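You operate a simulated robot arm through the tools that you are given. There is no shell and no other tool.

The job below is to be done with a simulated robot arm. You get a single attempt, and the scene is never put back.

TASK
One sensor shows dashes: push its plug home, tare, run at least five seconds at throttle 4.
Fine: end at 0, disarmed.
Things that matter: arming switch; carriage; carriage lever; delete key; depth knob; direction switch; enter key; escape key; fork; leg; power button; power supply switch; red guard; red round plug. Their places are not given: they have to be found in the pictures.

Only the result counts: the job must be done as asked and must still hold three seconds after the hand-in. Knocking over, shifting, dropping, spilling or breaking anything else fails it.

THE ROBOT
A 7-joint arm with a fingered hand, fixed in place. Base frame: the origin is at the foot of the arm, x ahead of it, y to its left, z up. Readings come in mm, rad, newtons and seconds.
Its first joint turns from -2.897 to 2.897 rad. Payload 4 kg.
The tool frame sits at the grasp point between the pads (the TCP): z along the fingers, y along the line on which they close. The tips reach 30 mm beyond it. Largest opening 104 mm; the body of the gripper starts 35 mm behind the TCP. The gripper is a hand of 4 fingers: y runs from the thumb to the fingers, the wrist lies at [-15, -113, -190] in the tool frame, and closing takes about 1.5 s.
Orientation is that of the tool frame in the base frame, as a unit quaternion [w, x, y, z]. With the fingers straight down and the wrist toward the robot, the tool's x, y and z point along [0, 1, 0], [1, 0, 0] and [0, 0, -1] of the base frame.

THE INTERFACE
- The arm moves only by the tool servo_tool. Its argument "commands" is one flat list of numbers, 7 for each row, row after row: the shift along the tool's x, y, z in units of 40 mm (1.0 is 40 mm), then the turn, a rotation vector about the tool's x, y, z in units of 8 degrees (1.0 is 8 degrees), then the opening, from 0 (shut) to 1 (fully open). In form: [x, y, z, rx, ry, rz, jaw, x, y, z, rx, ry, rz, jaw, ...]. A call has 1 to 20 rows; each row shifts and turns the commanded pose from where the row before left it, along the tool's axes as they then stand. A call with a number of a shift or a turn outside -1 to 1 is refused whole. A row lasts 0.2 s, in which the tool goes at most 50 mm and 0.15 rad; a call with a longer step from one row to the next is refused whole, and so is a gripper value outside its range. A pose out of reach is approached as far as the arm can. The call stops where the force on the tool passes 90 N (or 10 N more than at its start, if that is more) or the arm is blocked; 0.2 s more then pass. Each finger travels about 153 mm/s and halts on what it meets, pressing with about 33 N; the grip force reading is that of the motor and also rises with nothing between the fingers. The clock runs only during rows and for 0.2 s after the last one: add rows that do not move to give the fingers time. It gives the time, the measured TCP pose, the force on the tool (base axes), the opening and the grip force at its end, in the units of the frame above (readings bear some noise), with the torque about the TCP (base axes, N m) and any sound that the robot's microphone picked up.
- Cameras (640 x 400 px; columns grow to the right, rows downward): "scene" is fixed at [207.4, -498.3, 1310.2]; the picture's right is [0.70, -0.71, 0.00], its down [-0.41, -0.40, -0.82] and it looks along [0.59, 0.57, -0.57] (base axes); focal length 237 px, centre (320, 200). "wrist" rides on the gripper at [61, -92, -130] in the tool frame; the picture's right is [-0.81, 0.28, -0.52], its down [-0.53, -0.71, 0.46] and it looks along [-0.24, 0.64, 0.72] (tool axes); focal length 275 px, centre (320, 200).
- get_image(camera): a new picture of that camera. It takes no simulated time.
- grasp_type(shape): the hand has 4 fingers and takes this shape, open, in about a second: jaw (thumb against the fingers, like two jaws); tri (thumb and two fingers); tip (a fingertip pinch); poke (one finger out to press); point (the index stretched); flat (the hand flat); cup (the hand cupped); fist (a fist). The gripper value then closes the fingers along that shape, each until it touches; the sizes above hold for jaw. It gives what a move gives, with no picture.
- pixel_to_xyz(camera, pixels): there is no depth. For up to 12 entries [column, row, z] of the newest picture of that camera ("zoom" is the newest enlarged one), the place [x, y] in the base frame at which the ray of that pixel passes the height z, good to about 2 mm, but the place of the scene camera against the robot may be out by one fixed shift of up to 25 mm in any direction. It takes no simulated time.
- enlarge(camera, box): a new picture of the part [left, top, right, bottom] of that camera's present view, enlarged. It takes no simulated time.
- job_done(): hands the job in; it is judged then, once.

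Leave the gripper open and the arm clear of the work at the hand-in unless told otherwise.

The tools are called as a command line: name --argument value ..., lists and objects as JSON in quotes. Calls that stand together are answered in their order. servo_tool: Moves the arm, as the interface text tells. Its arguments: {"type":"object","properties":{"commands":{"type":"array","items":{"type":"number"}}},"required":["commands"]} The other tools are called the same way: grasp_type (shape) gives the hand a shape; get_image (camera) takes a picture; pixel_to_xyz (camera, pixels) gives the place at which the rays of pixels pass given heights; enlarge (camera, box) takes an enlarged picture of a part of a camera's view; job_done () hands the job in.

At the start:

```text
clock: 0.0
position: [502.2, 354.6, 1095.0]
ee_rot: [0.0, 0.707, 0.707, 0.0]
contact_force: [0.8, -0.3, -0.5]
torque: [0.02, 0.0, -0.04]
opening: 103.5
finger_force: 0.0
shape: jaw
```

scene: 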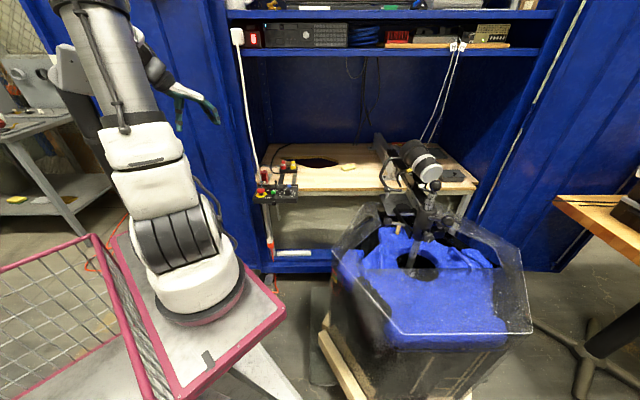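
wrist: 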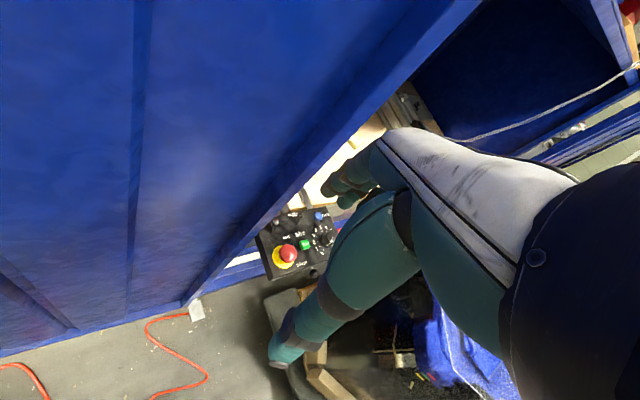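

I see a bench with a control box (around pixel 275,192 in the scene view), a black apparatus near (425,175), and a blue vessel in a clear guard in front. I'll enlarge several parts to find the controls.

enlarge --camera "scene" --box '[240, 140, 370, 221]'

enlarge --camera "scene" --box '[360, 120, 500, 208]'

enlarge --camera "scene" --box '[320, 190, 540, 328]'

enlarge --camera "scene" --box '[220, 0, 560, 212]'

enlarge --camera "wrist" --box '[240, 190, 360, 290]'

```text
4.92 times, centred on (305, 180) of scene
```

zoom: 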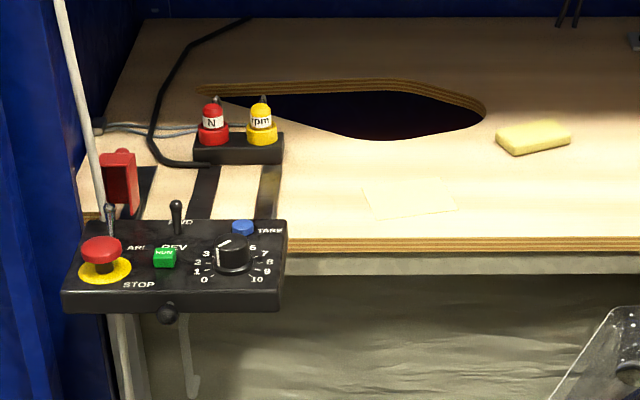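

```text
4.55 times, centred on (430, 164) of scene
```

zoom: 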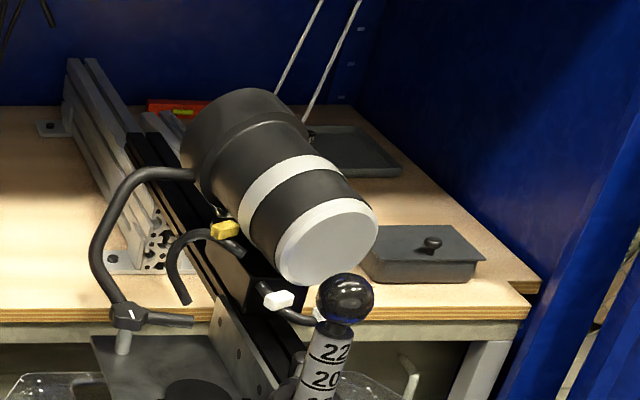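

```text
2.90 times, centred on (430, 259) of scene
```

zoom: 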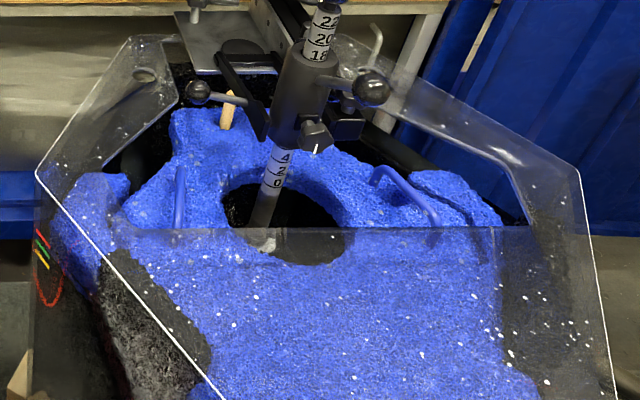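

```text
1.88 times, centred on (390, 106) of scene
```

zoom: 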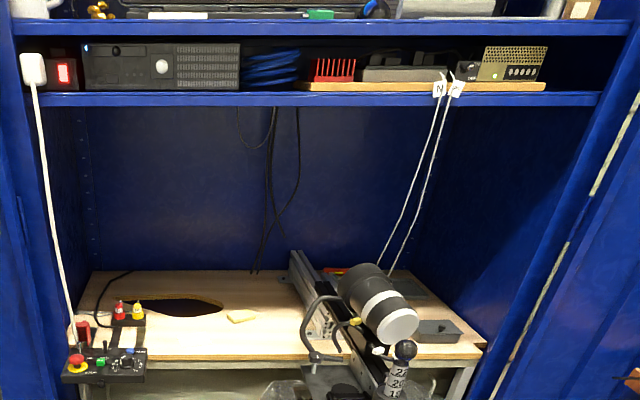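

```text
4.00 times, centred on (300, 240) of wrist
```

zoom: 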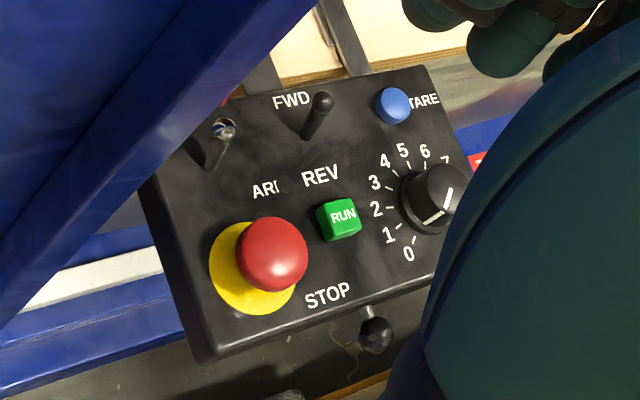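

I can see the control box: STOP mushroom, ARM toggle with a lifted red guard, FWD/REV toggle, TARE, RUN and a throttle knob, with the N (red) and rpm (yellow) plugs behind it. Now I'll look for the display on the shelves and elsewhere.

enlarge --camera "scene" --box '[225, 0, 385, 100]'

enlarge --camera "scene" --box '[380, 0, 560, 100]'

enlarge --camera "scene" --box '[540, 130, 640, 250]'

enlarge --camera "scene" --box '[0, 40, 130, 220]'

enlarge --camera "scene" --box '[245, 150, 305, 210]'

```text
4.00 times, centred on (305, 50) of scene
```

zoom: 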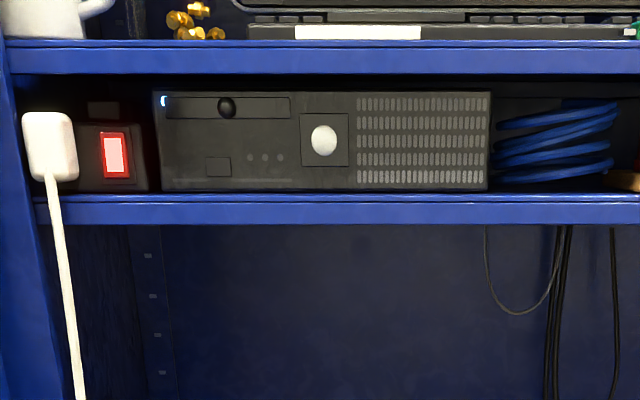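

```text
3.56 times, centred on (470, 50) of scene
```

zoom: 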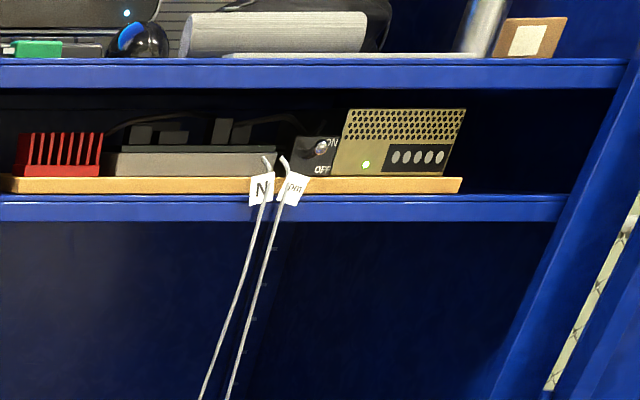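

```text
3.33 times, centred on (590, 190) of scene
```

zoom: 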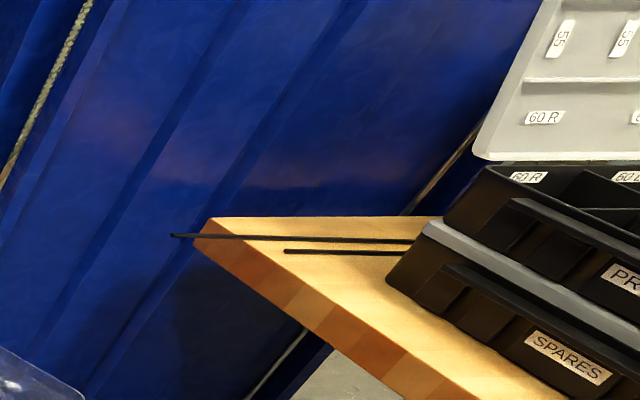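

```text
2.22 times, centred on (65, 130) of scene
```

zoom: 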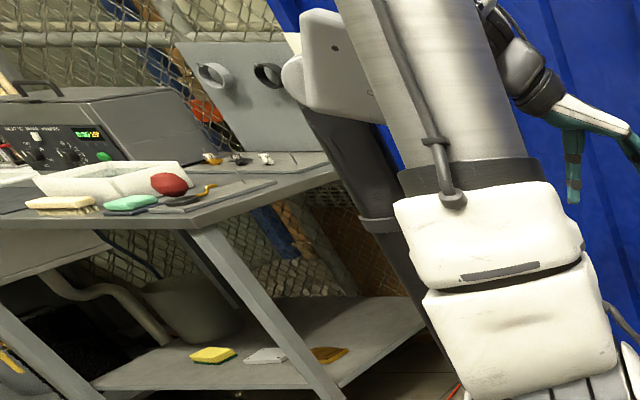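

```text
6.67 times, centred on (275, 180) of scene
```

zoom: 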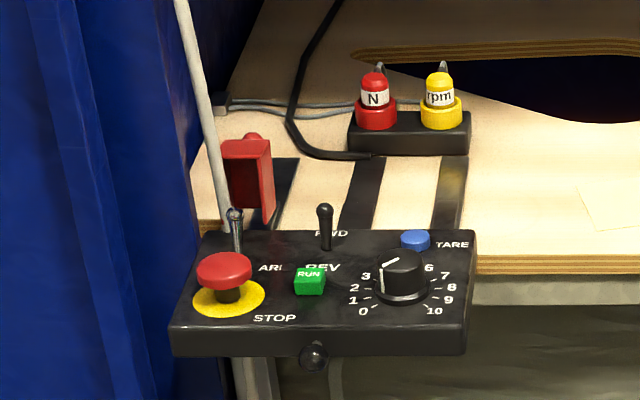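

Next I'll triangulate the STOP mushroom (wrist ≈(288,254), scene ≈(260,190)) and the TARE button (wrist ≈(318,216), scene ≈(289,186)) at several heights.

pixel_to_xyz --camera "wrist" --pixels '[[288, 254, 600], [288, 254, 700], [288, 254, 800], [318.5, 216.5, 600], [318.5, 216.5, 700], [318.5, 216.5, 800]]'

pixel_to_xyz --camera "scene" --pixels '[[260.3, 190.2, 600], [260.3, 190.2, 700], [260.3, 190.2, 800], [289.2, 185.8, 600], [289.2, 185.8, 700], [289.2, 185.8, 800]]'

```text
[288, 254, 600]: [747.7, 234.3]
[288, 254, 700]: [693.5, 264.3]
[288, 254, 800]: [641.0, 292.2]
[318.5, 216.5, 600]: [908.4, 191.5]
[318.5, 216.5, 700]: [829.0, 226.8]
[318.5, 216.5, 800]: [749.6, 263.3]
```

```text
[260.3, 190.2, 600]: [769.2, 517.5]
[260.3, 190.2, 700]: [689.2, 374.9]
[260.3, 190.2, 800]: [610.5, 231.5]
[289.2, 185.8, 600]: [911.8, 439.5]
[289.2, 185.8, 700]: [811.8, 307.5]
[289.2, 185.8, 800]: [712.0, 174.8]
```

Triangulation puts STOP near (660,282,765) and TARE near (791,245,747). I'll check how the arm's visible parts and the surroundings map before moving.

pixel_to_xyz --camera "scene" --pixels '[[200, 310, 0], [200, 310, 400], [200, 310, 700], [270, 200, 700], [475, 190, 700], [283, 165, 700], [425, 175, 800], [410, 260, 500]]'

enlarge --camera "scene" --box '[0, 0, 320, 400]'

enlarge --camera "wrist" --box '[320, 0, 640, 200]'

```text
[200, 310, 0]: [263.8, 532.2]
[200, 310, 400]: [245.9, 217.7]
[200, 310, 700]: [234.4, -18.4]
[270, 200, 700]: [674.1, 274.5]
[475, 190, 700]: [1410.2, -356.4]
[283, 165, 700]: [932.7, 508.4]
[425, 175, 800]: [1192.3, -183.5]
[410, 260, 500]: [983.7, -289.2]
```

```text
1.00 times, centred on (160, 200) of scene (not enlarged: the box is as wide or as high as the picture)
```

zoom: 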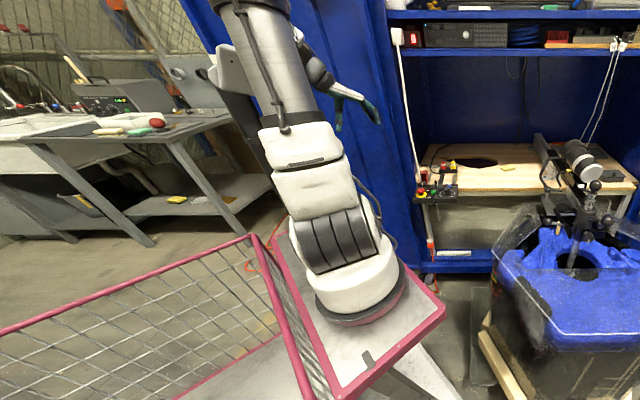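

```text
2.00 times, centred on (480, 100) of wrist
```

zoom: 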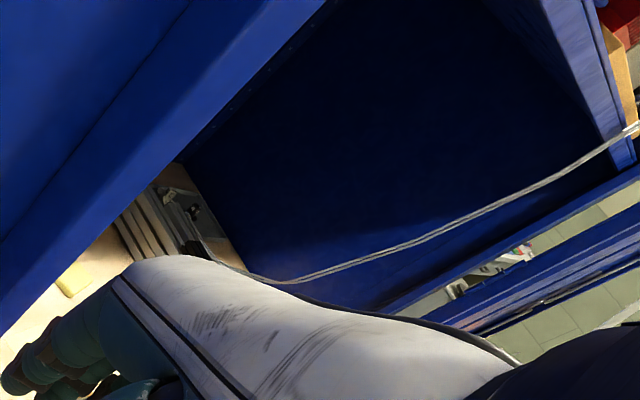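

The hand's projection matches the camera model, so I can trust it. Before moving I'll set the hand to "poke", since most of the work is pressing, and see where the fingertip sits in the wrist view.

grasp_type --shape "poke"

get_image --camera "wrist"

enlarge --camera "scene" --box '[130, 30, 250, 150]'

```text
clock: 0.9
position: [501.4, 353.0, 1095.0]
ee_rot: [0.001, 0.707, 0.707, 0.0]
contact_force: [0.4, -0.6, -0.6]
torque: [0.0, 0.02, -0.01]
opening: 0.5
finger_force: 0.0
shape: poke
```

```text
taken
```

wrist: 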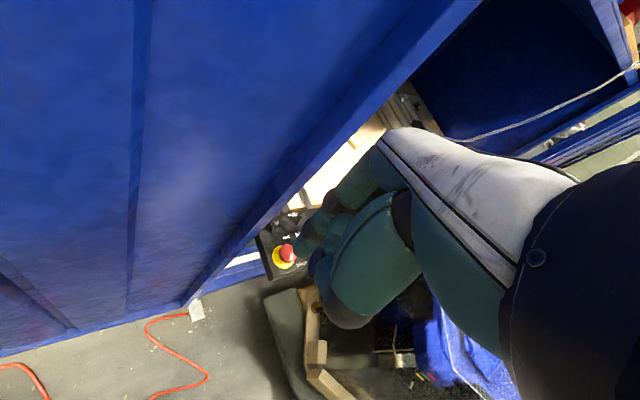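

```text
3.33 times, centred on (190, 90) of scene
```

zoom: 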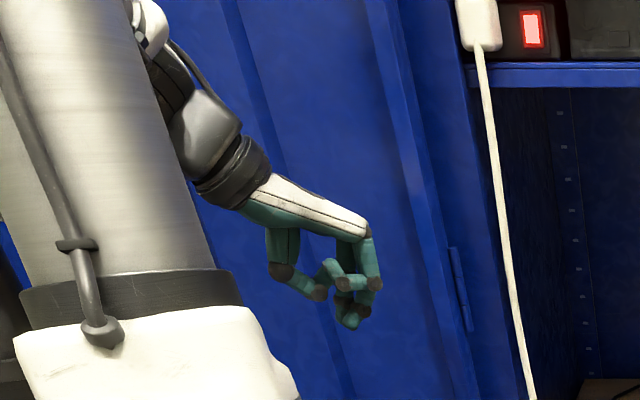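

In poke the fingers stay curled. I'll compare with "point".

grasp_type --shape "point"

get_image --camera "wrist"

enlarge --camera "scene" --box '[160, 50, 240, 130]'

```text
clock: 1.8
position: [502.2, 354.4, 1095.1]
ee_rot: [-0.001, 0.707, 0.707, 0.001]
contact_force: [0.1, 0.5, 0.3]
torque: [0.05, -0.04, -0.02]
opening: 0.0
finger_force: 0.0
shape: point
```

```text
taken
```

wrist: 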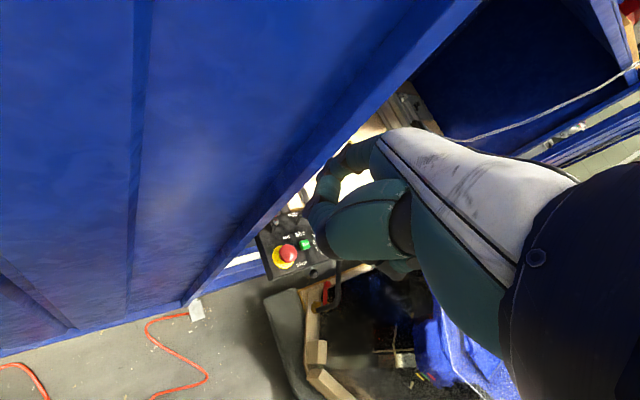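

```text
5.00 times, centred on (200, 90) of scene
```

zoom: 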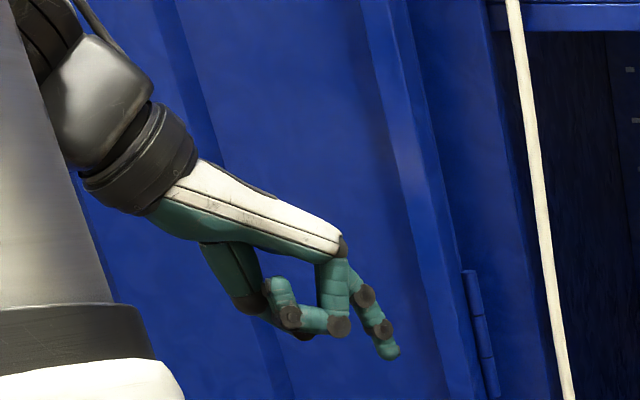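

In "poke" the fingertip sits about 38 mm below the TCP, while "point" reaches further forward. Next I'll shift the hand by (+60, −160, 0) mm in base axes so the wrist camera sees the control box without the hand in the way.

servo_tool --commands '[-1, 0.375, 0, 0, 0, 0, 0, -1, 0.375, 0, 0, 0, 0, 0, -1, 0.375, 0, 0, 0, 0, 0, -1, 0.375, 0, 0, 0, 0, 0, 0, 0, 0, 0, 0, 0, 0]'

get_image --camera "wrist"

```text
clock: 3.0
position: [564.4, 194.3, 1095.8]
ee_rot: [-0.001, 0.706, 0.708, 0.001]
contact_force: [-0.4, 0.3, 0.3]
torque: [-0.04, 0.0, -0.01]
opening: 0.0
finger_force: 0.1
shape: point
```

```text
taken
```

wrist: 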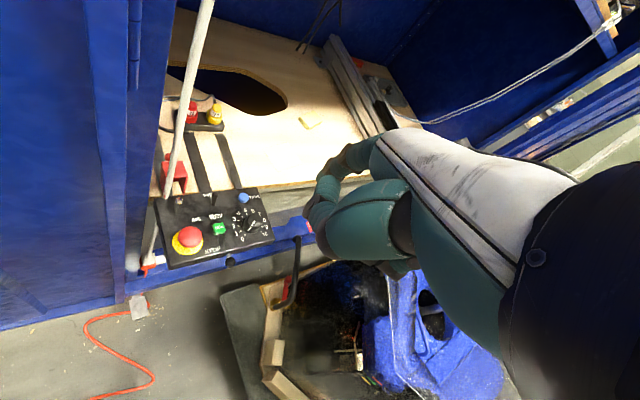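

The panel is now in clear view around (215,225), with the plugs near (205,112). I'll enlarge both.

enlarge --camera "wrist" --box '[145, 180, 285, 270]'

enlarge --camera "wrist" --box '[150, 85, 250, 150]'

enlarge --camera "wrist" --box '[150, 140, 230, 192]'

```text
4.44 times, centred on (215, 225) of wrist
```

zoom: 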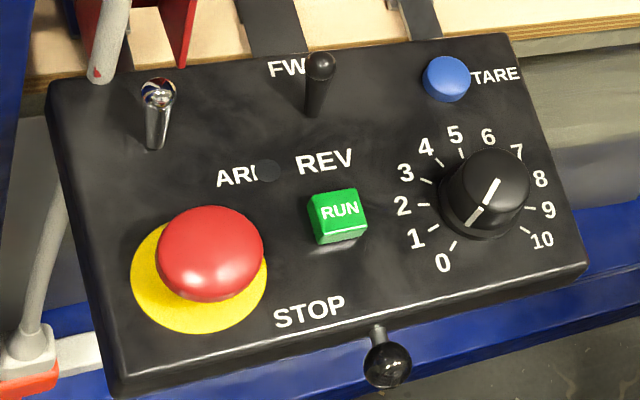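

```text
6.15 times, centred on (200, 118) of wrist
```

zoom: 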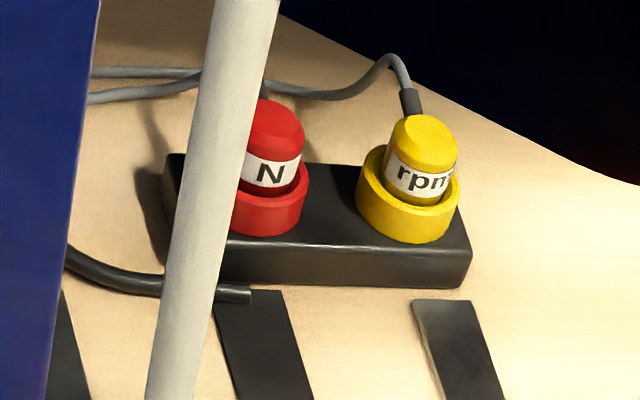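

```text
7.69 times, centred on (190, 166) of wrist
```

zoom: 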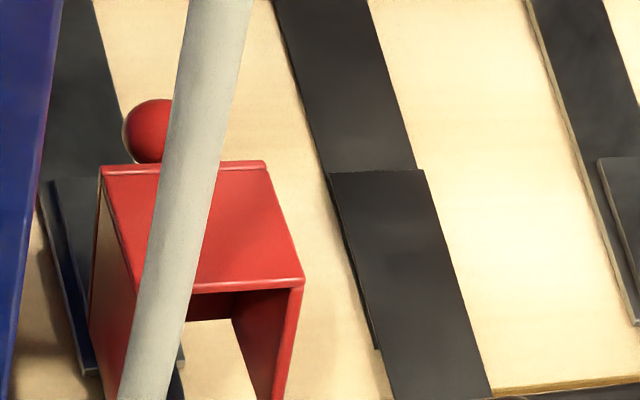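

The throttle pointer sits at 0. The N and rpm plugs look almost equally seated from here. I want to read the display on the top shelf, so I'll yaw the hand about 58° and back it off and up in free space in front of the cabinet.

servo_tool --commands '[0, 0, 0, 0, 0, -0.906, 0, 0, 0, 0, 0, 0, -0.906, 0, 0, 0, 0, 0, 0, -0.906, 0, 0, 0, 0, 0, 0, -0.906, 0, 0, 0, 0, 0, 0, -0.906, 0, 0, 0, 0, 0, 0, -0.906, 0, 0, 0, 0, 0, 0, -0.906, 0, 0, 0, 0, 0, 0, -0.906, 0, -0.63, -0.425, -0.657, 0, 0, 0, 0, -0.63, -0.425, -0.657, 0, 0, 0, 0, -0.63, -0.425, -0.657, 0, 0, 0, 0, -0.63, -0.425, -0.657, 0, 0, 0, 0, -0.63, -0.425, -0.657, 0, 0, 0, 0, -0.63, -0.425, -0.657, 0, 0, 0, 0, -0.63, -0.425, -0.657, 0, 0, 0, 0]'

get_image --camera "wrist"

get_image --camera "scene"

```text
clock: 6.2
position: [648.6, -1.8, 1279.2]
ee_rot: [0.0, 0.275, 0.962, -0.001]
contact_force: [-0.5, 0.8, -0.3]
torque: [-0.04, -0.01, -0.01]
opening: 0.0
finger_force: 0.1
shape: point
```

```text
taken
```

wrist: 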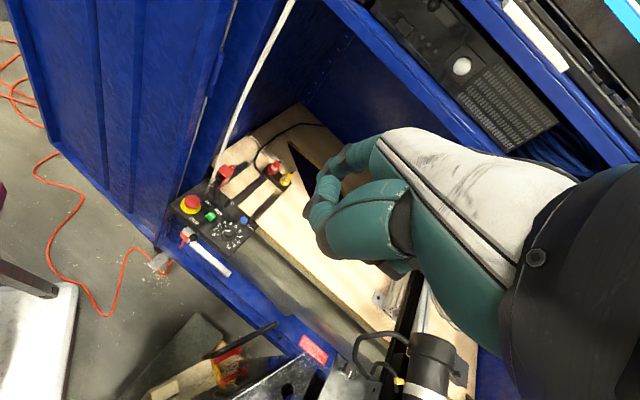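

```text
taken
```

scene: 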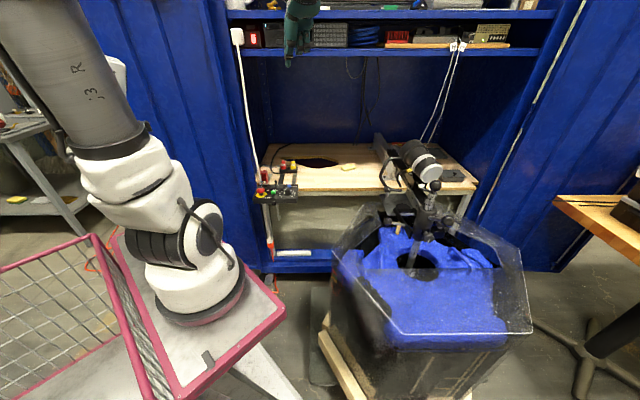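

The arm reached the pose. Now I'll pitch the hand up by about 50° so the wrist camera looks at the top shelf.

servo_tool --commands '[0, 0, 0, -1, 0, 0, 0, 0, 0, 0, -1, 0, 0, 0, 0, 0, 0, -1, 0, 0, 0, 0, 0, 0, -1, 0, 0, 0, 0, 0, 0, -1, 0, 0, 0, 0, 0, 0, -1, 0, 0, 0, 0, 0, 0, 0, 0, 0, 0]'

get_image --camera "wrist"

```text
clock: 7.8
position: [648.3, -1.2, 1279.6]
ee_rot: [0.112, 0.251, 0.878, 0.392]
contact_force: [0.0, 0.4, 0.1]
torque: [0.0, -0.03, 0.01]
opening: 0.0
finger_force: 0.1
shape: point
```

```text
taken
```

wrist: 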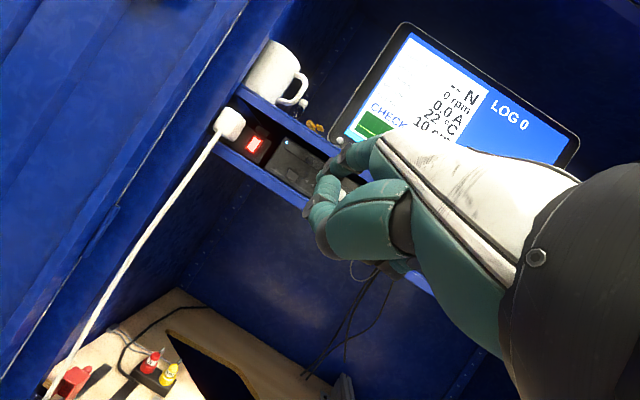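

The laptop screen is visible and shows "-- N", "0 rpm", "0.0 A" and "CHECK". I'll enlarge it.

enlarge --camera "wrist" --box '[330, 20, 590, 180]'

enlarge --camera "wrist" --box '[120, 335, 200, 400]'

```text
2.46 times, centred on (460, 100) of wrist
```

zoom: 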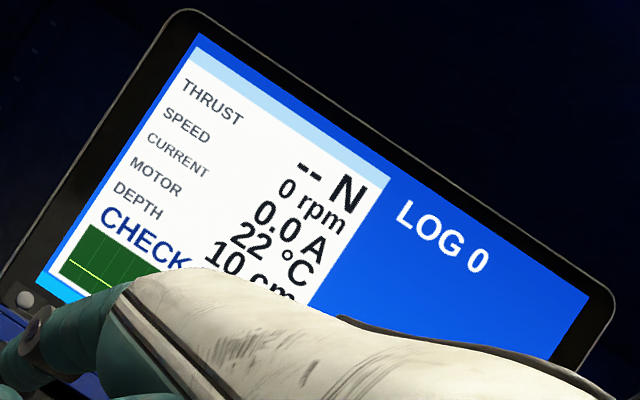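

```text
6.15 times, centred on (160, 368) of wrist
```

zoom: 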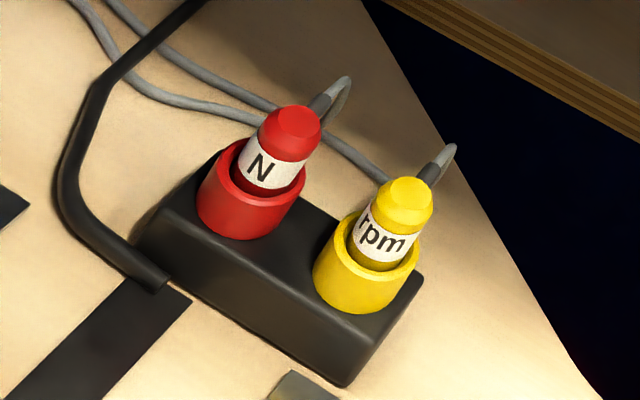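

The display shows THRUST "-- N", so the red N plug is the loose one. I'll triangulate the plug tops: wrist ≈(155.6,354.7) and (174.1,366.4); scene ≈(283.2,162) and (292.5,162).

pixel_to_xyz --camera "wrist" --pixels '[[155.6, 354.7, 700], [155.6, 354.7, 750], [155.6, 354.7, 800], [174.1, 366.4, 700], [174.1, 366.4, 750], [174.1, 366.4, 800]]'

pixel_to_xyz --camera "scene" --pixels '[[283.2, 162, 700], [283.2, 162, 750], [283.2, 162, 800], [292.5, 162, 700], [292.5, 162, 750], [292.5, 162, 800]]'

```text
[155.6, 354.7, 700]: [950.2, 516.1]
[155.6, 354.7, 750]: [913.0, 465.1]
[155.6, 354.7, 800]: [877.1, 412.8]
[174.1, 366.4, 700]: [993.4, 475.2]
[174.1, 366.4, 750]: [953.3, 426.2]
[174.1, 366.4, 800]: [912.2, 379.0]
```

```text
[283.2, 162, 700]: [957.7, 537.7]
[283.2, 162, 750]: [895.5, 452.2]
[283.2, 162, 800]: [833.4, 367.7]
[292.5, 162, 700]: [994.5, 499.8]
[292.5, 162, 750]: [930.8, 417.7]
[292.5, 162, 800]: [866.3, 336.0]
```

N plug is near (910,465,750), about 1010 mm out, so I'll need a forward-tilted hand. I'll go to a close viewing pose: first pitch back to about 25° tilt, yaw to about 27° and descend in free space.

servo_tool --commands '[0, 0, 0, 0.958, 0, 0, 0, 0, 0, 0, 0.958, 0, 0, 0, 0, 0, 0, 0.958, 0, 0, 0, 0, -0.386, 0.828, 0, -0.3275, 0.7024, 0, 0, -0.386, 0.828, 0, -0.3275, 0.7024, 0, 0, -0.386, 0.828, 0, -0.3275, 0.7024, 0, 0, -0.386, 0.828, 0, -0.3275, 0.7024, 0, 0, -0.386, 0.828, 0, -0.3275, 0.7024, 0, 0, -0.386, 0.828, 0, 0, 0, 0, 0, -0.386, 0.828, 0, 0, 0, 0, 0, -0.386, 0.828, 0, 0, 0, 0, 0, -0.386, 0.828, 0, 0, 0, 0, 0, 0, 0, 0, 0, 0, 0]'

get_image --camera "wrist"

get_image --camera "scene"

```text
clock: 10.6
position: [726.2, 0.3, 996.1]
ee_rot: [0.113, 0.51, 0.833, 0.184]
contact_force: [0.9, 0.0, 0.0]
torque: [0.02, 0.06, 0.0]
opening: 0.0
finger_force: 0.0
shape: point
out of reach, approached as far as the arm can: row 8, 9, 10, 11, 12
```

```text
taken
```

wrist: 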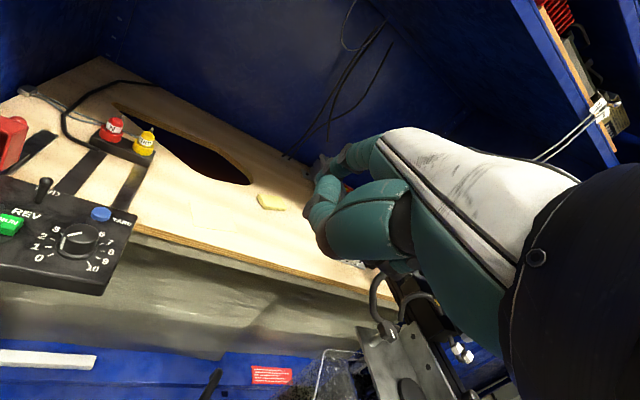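

```text
taken
```

scene: 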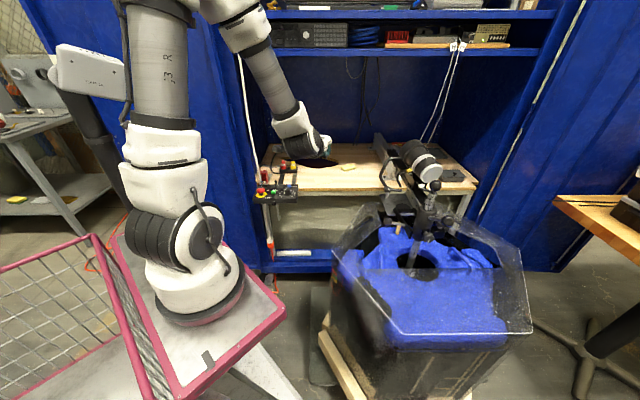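

That pose hit the arm's inner reach limit, so it stopped at (726,0,996), but the plugs (113,125) and (145,142) and the panel are visible. I'll enlarge for exact pixels.

enlarge --camera "wrist" --box '[80, 100, 180, 170]'

enlarge --camera "wrist" --box '[0, 100, 160, 300]'

```text
5.71 times, centred on (130, 135) of wrist
```

zoom: 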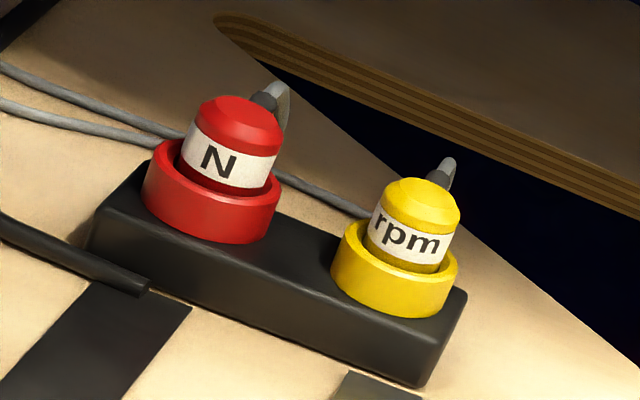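

```text
2.00 times, centred on (80, 200) of wrist
```

zoom: 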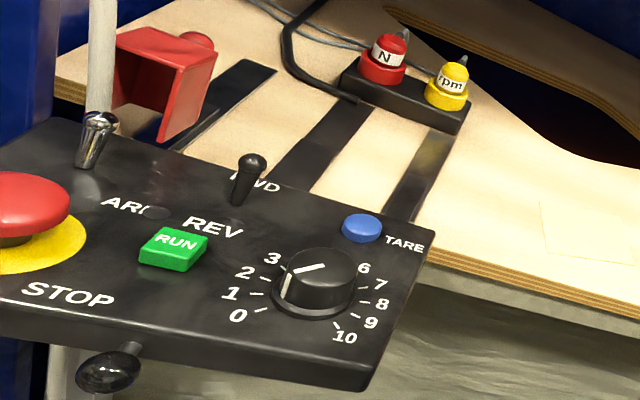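

N shows a slight dark gap above its ring. I'll read rays for the panel controls from the newest zoom and for the plug tops from the wrist picture at a few heights.

pixel_to_xyz --camera "zoom" --pixels '[[362, 225, 740], [362, 225, 780], [173, 245, 740], [173, 245, 780], [254, 165, 740], [254, 165, 800], [322, 262, 740], [322, 262, 780], [98, 120, 740], [98, 120, 800], [391, 42, 740], [391, 42, 780]]'

pixel_to_xyz --camera "wrist" --pixels '[[115.1, 119.6, 720], [115.1, 119.6, 760], [115.1, 119.6, 800], [149.3, 134.1, 720], [149.3, 134.1, 760], [149.3, 134.1, 800]]'

```text
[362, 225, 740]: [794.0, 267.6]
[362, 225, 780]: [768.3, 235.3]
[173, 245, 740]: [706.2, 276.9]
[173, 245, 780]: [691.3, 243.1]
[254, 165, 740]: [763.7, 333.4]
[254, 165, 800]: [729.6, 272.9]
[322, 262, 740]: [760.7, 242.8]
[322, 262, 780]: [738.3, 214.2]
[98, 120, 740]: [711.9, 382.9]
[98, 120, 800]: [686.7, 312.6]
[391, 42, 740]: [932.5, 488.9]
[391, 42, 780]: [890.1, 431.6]
```

```text
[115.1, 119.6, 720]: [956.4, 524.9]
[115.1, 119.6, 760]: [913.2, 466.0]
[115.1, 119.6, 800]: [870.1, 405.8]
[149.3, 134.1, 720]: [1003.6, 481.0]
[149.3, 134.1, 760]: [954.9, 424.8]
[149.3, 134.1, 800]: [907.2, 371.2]
```

Combining views, N's top is near (889,431,783), rpm's near (927,395,782) and TARE near (780,250,762). I'll move in closer for a better look, to about TCP (861,237,950), well above the panel.

servo_tool --commands '[0.469, 0.585, 0.431, 0, 0, 0, 0, 0.469, 0.585, 0.431, 0, 0, 0, 0, 0.469, 0.585, 0.431, 0, 0, 0, 0, 0.469, 0.585, 0.431, 0, 0, 0, 0, 0.469, 0.585, 0.431, 0, 0, 0, 0, 0.469, 0.585, 0.431, 0, 0, 0, 0, 0.469, 0.585, 0.431, 0, 0, 0, 0, 0.469, 0.585, 0.431, 0, 0, 0, 0, 0, 0, 0, 0, 0, 0, 0]'

get_image --camera "wrist"

get_image --camera "scene"

```text
clock: 12.6
position: [859.7, 237.1, 947.9]
ee_rot: [0.113, 0.51, 0.833, 0.185]
contact_force: [0.9, 0.1, 1.0]
torque: [0.02, 0.0, -0.02]
opening: 0.0
finger_force: 0.1
shape: point
```

```text
taken
```

wrist: 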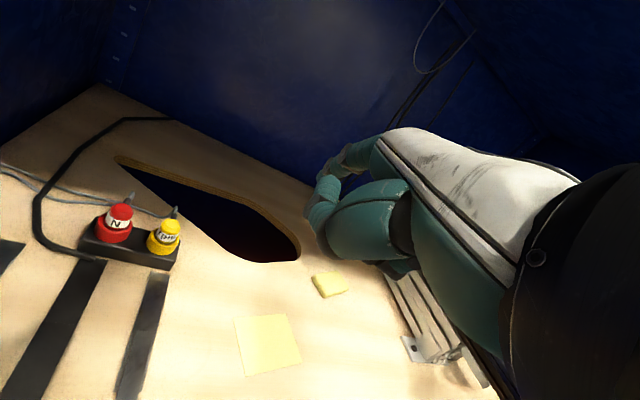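

```text
taken
```

scene: 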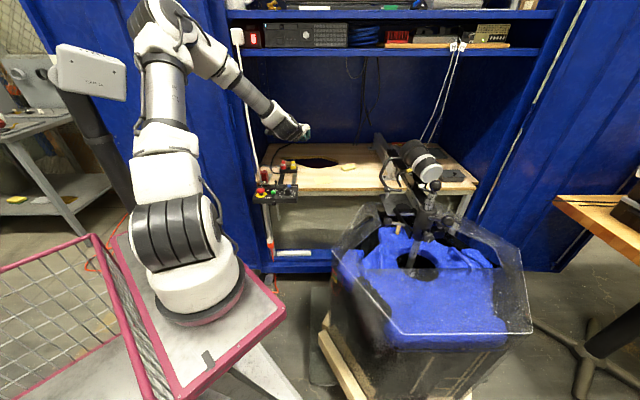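

Good: the commanded pose restarts from where the arm actually is. I'll enlarge the plugs in this view and check whether the forearm is near the white cord.

enlarge --camera "wrist" --box '[70, 180, 200, 280]'

enlarge --camera "scene" --box '[220, 20, 340, 220]'

```text
4.00 times, centred on (135, 230) of wrist
```

zoom: 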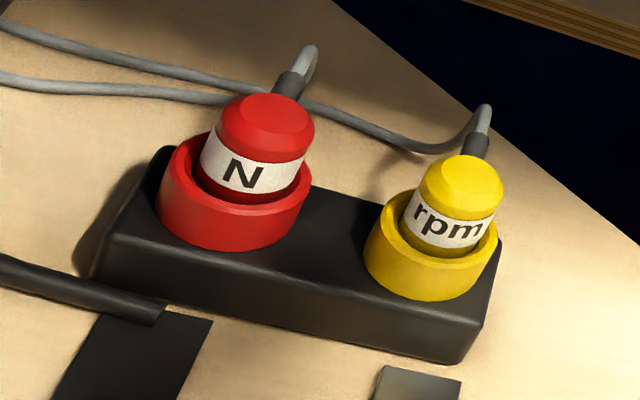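

```text
2.00 times, centred on (280, 120) of scene
```

zoom: 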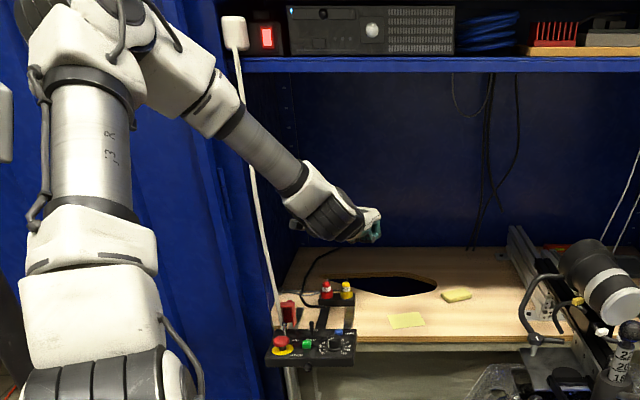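

I'll get view-D rays for the plug tops and socket rings: N top ≈(122,209), rpm top ≈(170.5,225), N ring front bottom ≈ zoom (225,245).

pixel_to_xyz --camera "wrist" --pixels '[[122, 208.5, 740], [122, 208.5, 780], [170.5, 224.5, 740], [170.5, 224.5, 780], [114.5, 212.5, 740], [114.5, 212.5, 780]]'

```text
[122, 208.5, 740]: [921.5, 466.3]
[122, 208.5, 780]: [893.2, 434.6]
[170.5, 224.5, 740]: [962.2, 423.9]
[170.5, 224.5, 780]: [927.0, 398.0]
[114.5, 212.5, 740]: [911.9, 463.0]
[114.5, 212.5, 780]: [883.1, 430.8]
```

All views agree that N's top is at about (892,435,780). Now I'll set "poke" and look closely at where its fingertip appears in the wrist view.

grasp_type --shape "poke"

enlarge --camera "wrist" --box '[250, 130, 450, 330]'

enlarge --camera "scene" --box '[280, 110, 330, 170]'

```text
clock: 13.5
position: [859.8, 238.5, 947.9]
ee_rot: [0.114, 0.51, 0.833, 0.185]
contact_force: [0.4, -0.9, 0.0]
torque: [0.02, -0.02, 0.01]
opening: 0.0
finger_force: 0.0
shape: poke
```

```text
2.00 times, centred on (350, 230) of wrist
```

zoom: 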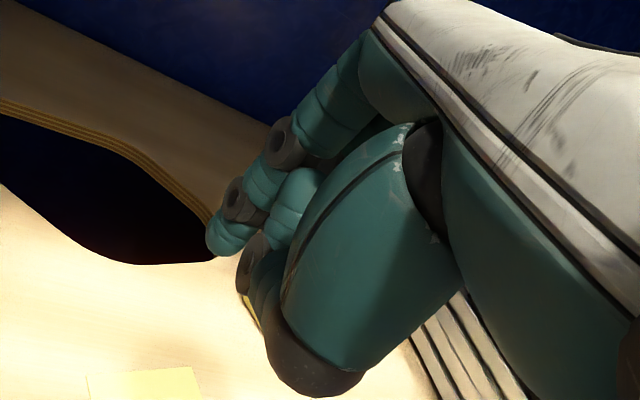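

```text
6.67 times, centred on (305, 140) of scene
```

zoom: 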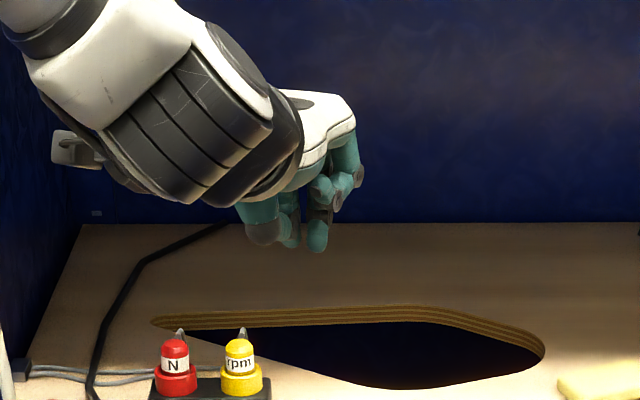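

The poke tip appears at wrist ≈(297.5,252.5) and scene ≈(304.4,147.2). I'll get exact rays for both, plus N's scene ray, to locate the tip in the tool frame.

get_image --camera "wrist"

get_image --camera "scene"

pixel_to_xyz --camera "wrist" --pixels '[[297.5, 252.5, 900], [297.5, 252.5, 910], [297.5, 252.5, 920], [332, 244, 947.9]]'

pixel_to_xyz --camera "scene" --pixels '[[304.4, 147.2, 880], [304.4, 147.2, 890], [304.4, 147.2, 900], [304.4, 147.2, 910], [304.4, 147.2, 920], [283, 161.7, 760], [283, 161.7, 770], [283, 161.7, 780]]'

```text
taken
```

wrist: 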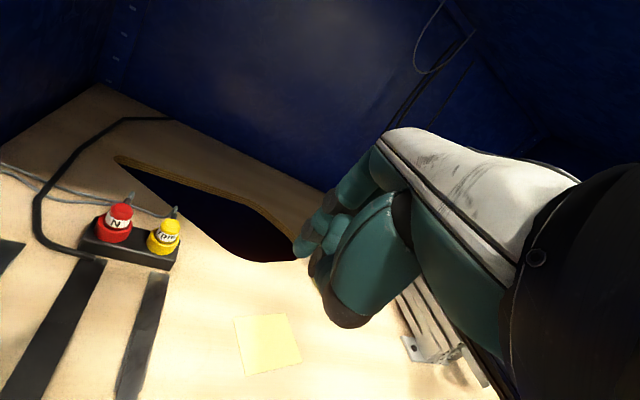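

```text
taken
```

scene: 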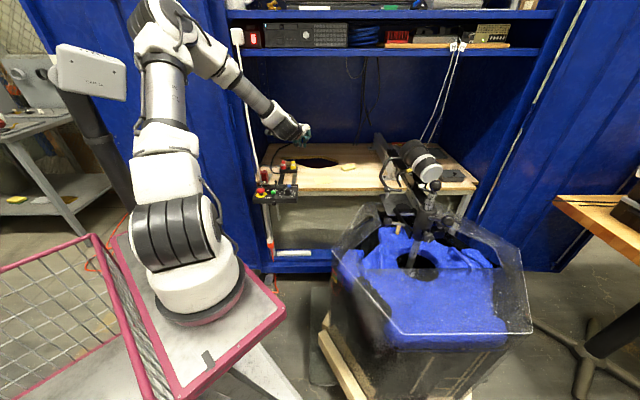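

```text
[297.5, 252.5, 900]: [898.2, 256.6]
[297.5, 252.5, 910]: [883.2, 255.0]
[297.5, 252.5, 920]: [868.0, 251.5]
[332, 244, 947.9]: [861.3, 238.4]
```

```text
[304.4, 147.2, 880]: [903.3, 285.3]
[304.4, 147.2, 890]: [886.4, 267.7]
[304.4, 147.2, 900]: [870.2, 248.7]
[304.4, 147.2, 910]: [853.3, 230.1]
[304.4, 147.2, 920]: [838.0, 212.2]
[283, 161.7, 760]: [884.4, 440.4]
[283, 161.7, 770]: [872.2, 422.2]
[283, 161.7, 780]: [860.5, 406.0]
```

To keep the forearm away from the white cord and left wall I'll approach along the cabinet axis. First, yaw about the vertical by +28° at the present spot.

servo_tool --commands '[0, 0, 0, 0, 0.37, -0.793, 0, 0, 0, 0, 0, 0.37, -0.793, 0, 0, 0, 0, 0, 0.37, -0.793, 0, 0, 0, 0, 0, 0.37, -0.793, 0, 0, 0, 0, 0, 0, 0, 0]'

get_image --camera "wrist"

enlarge --camera "scene" --box '[220, 20, 340, 220]'

```text
clock: 14.7
position: [859.4, 238.2, 948.4]
ee_rot: [0.064, 0.292, 0.931, 0.207]
contact_force: [0.5, -0.9, -0.8]
torque: [0.03, -0.01, 0.0]
opening: 0.2
finger_force: 33.4
shape: jaw
```

```text
taken
```

wrist: 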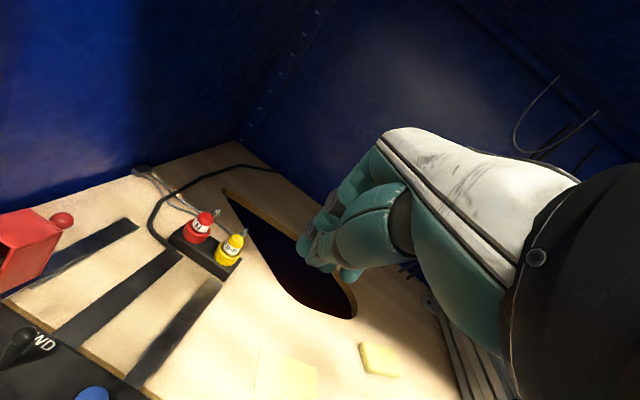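

```text
2.00 times, centred on (280, 120) of scene
```

zoom: 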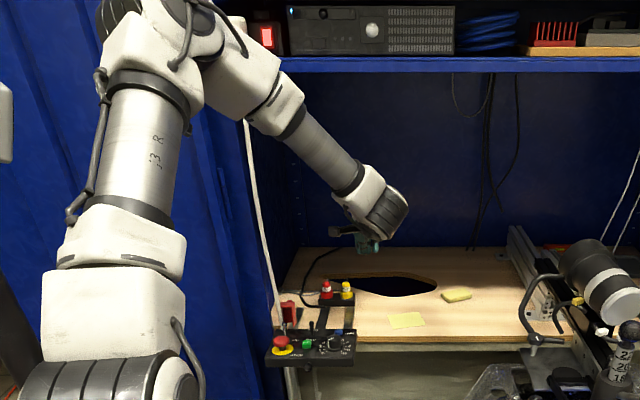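

The shape reads "jaw" now: commanding opening 0 apparently closed the poke into a closed jaw. I'll look at what the hand looks like.

enlarge --camera "wrist" --box '[250, 130, 450, 330]'

enlarge --camera "scene" --box '[300, 110, 350, 170]'

```text
2.00 times, centred on (350, 230) of wrist
```

zoom: 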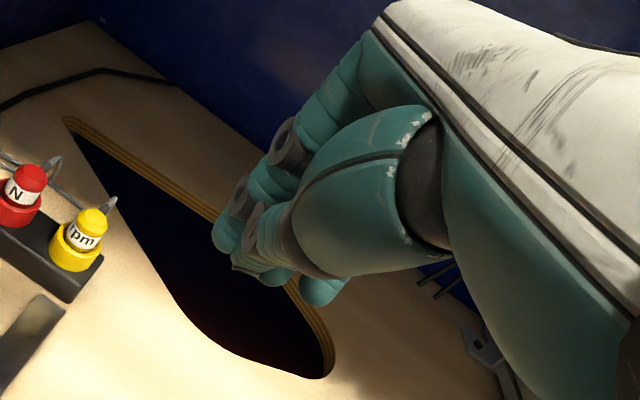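

```text
6.67 times, centred on (325, 140) of scene
```

zoom: 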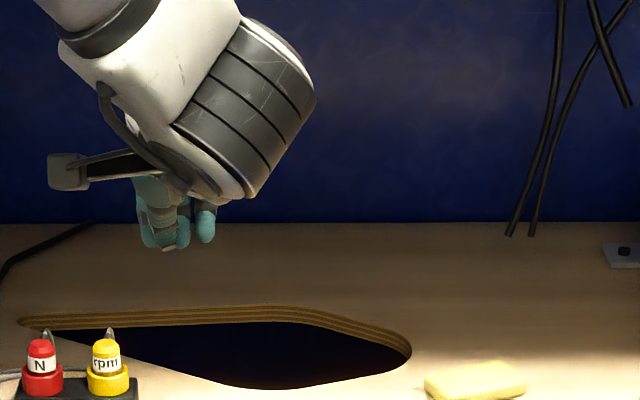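

It's now a closed jaw cluster. I'll set poke again and hold with opening value 1 to see whether the poke is kept.

grasp_type --shape "poke"

servo_tool --commands '[0, 0, 0, 0, 0, 0, 1, 0, 0, 0, 0, 0, 0, 1]'

enlarge --camera "wrist" --box '[250, 130, 450, 330]'

enlarge --camera "scene" --box '[300, 110, 350, 170]'

```text
clock: 15.6
position: [859.1, 238.1, 948.6]
ee_rot: [0.066, 0.294, 0.931, 0.207]
contact_force: [-0.2, -1.0, 0.1]
torque: [0.01, 0.01, -0.03]
opening: 0.0
finger_force: 0.1
shape: poke
```

```text
clock: 16.2
position: [859.9, 237.6, 949.8]
ee_rot: [0.065, 0.294, 0.931, 0.207]
contact_force: [0.4, 0.7, -0.2]
torque: [0.0, -0.01, -0.01]
opening: 0.0
finger_force: 0.1
shape: poke
```

```text
2.00 times, centred on (350, 230) of wrist
```

zoom: 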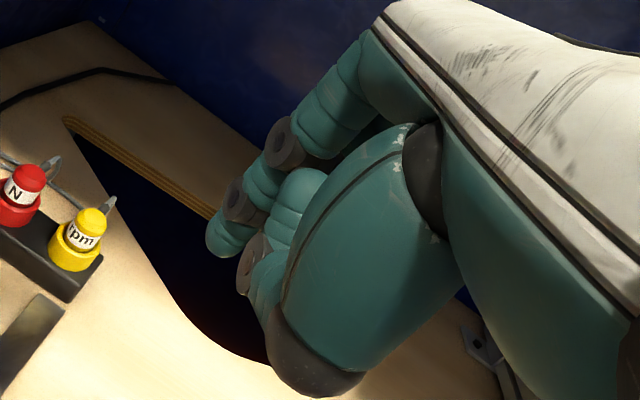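

```text
6.67 times, centred on (325, 140) of scene
```

zoom: 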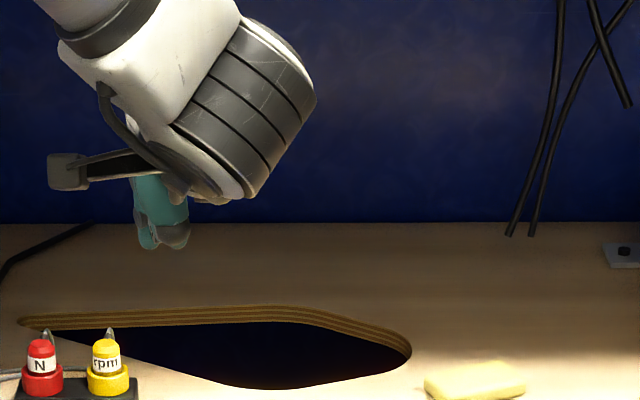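

With opening 1 the poke holds. Now I'll move to hover about 50 mm above the red N plug, target TCP ≈ (883,415,863).

servo_tool --commands '[0.346, 0.444, 0.607, 0, 0, 0, 1, 0.346, 0.444, 0.607, 0, 0, 0, 1, 0.346, 0.444, 0.607, 0, 0, 0, 1, 0.346, 0.444, 0.607, 0, 0, 0, 1, 0.346, 0.444, 0.607, 0, 0, 0, 1, 0.346, 0.444, 0.607, 0, 0, 0, 1, 0, 0, 0, 0, 0, 0, 1]'

get_image --camera "wrist"

enlarge --camera "wrist" --box '[200, 180, 360, 280]'

enlarge --camera "scene" --box '[250, 120, 330, 200]'

enlarge --camera "scene" --box '[180, 0, 340, 220]'

```text
clock: 17.8
position: [881.6, 414.9, 861.8]
ee_rot: [0.066, 0.294, 0.931, 0.207]
contact_force: [-0.7, -0.1, 0.7]
torque: [0.0, 0.0, 0.01]
opening: 0.0
finger_force: 0.1
shape: poke
```

```text
taken
```

wrist: 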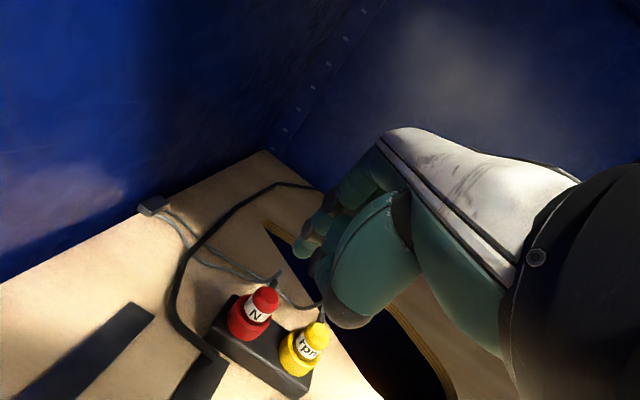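

```text
4.00 times, centred on (280, 230) of wrist
```

zoom: 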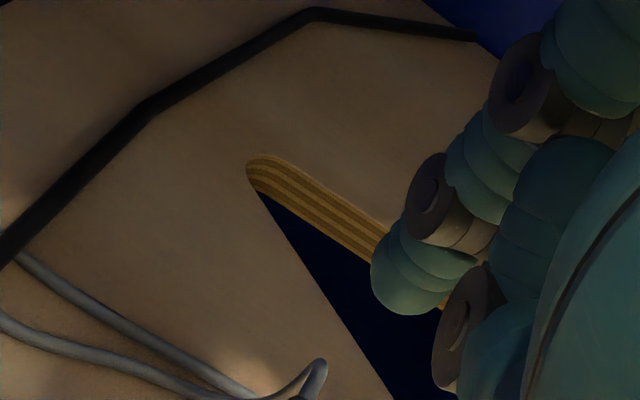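

```text
5.00 times, centred on (290, 160) of scene
```

zoom: 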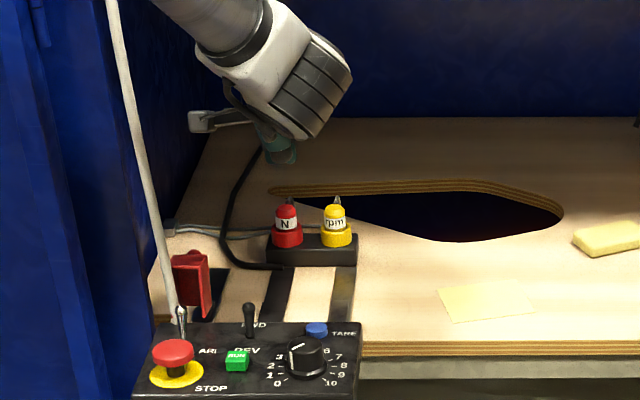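

```text
1.82 times, centred on (260, 110) of scene
```

zoom: 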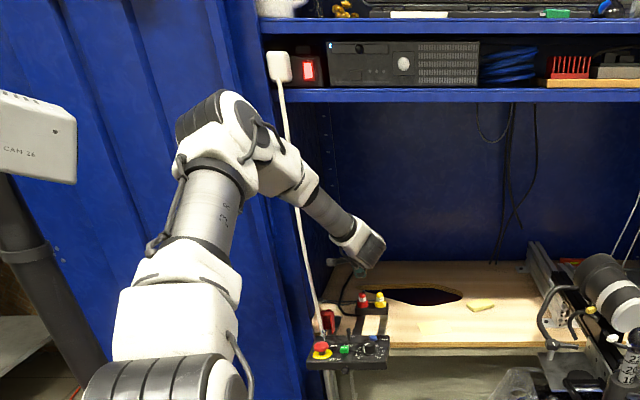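

I'll check alignment numerically in this picture: N top ≈(266,296), tip ≈(298,252).

enlarge --camera "wrist" --box '[200, 220, 360, 340]'

pixel_to_xyz --camera "wrist" --pixels '[[266, 296, 780], [266, 296, 790], [319, 330, 780], [298, 252, 820], [298, 252, 830], [298, 252, 840]]'

```text
3.33 times, centred on (280, 280) of wrist
```

zoom: 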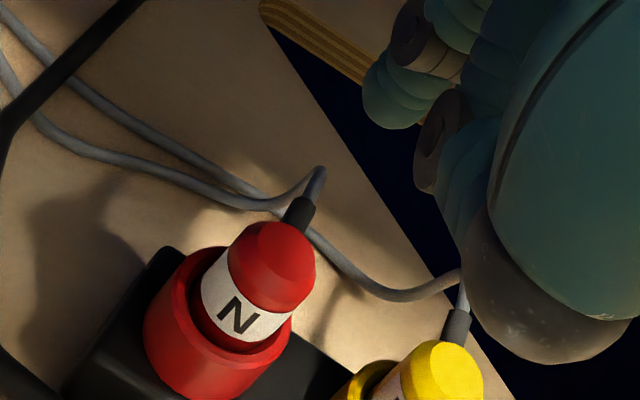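

```text
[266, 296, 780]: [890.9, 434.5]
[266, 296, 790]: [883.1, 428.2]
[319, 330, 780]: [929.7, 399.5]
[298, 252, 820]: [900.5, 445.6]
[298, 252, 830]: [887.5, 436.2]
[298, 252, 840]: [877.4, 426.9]
```

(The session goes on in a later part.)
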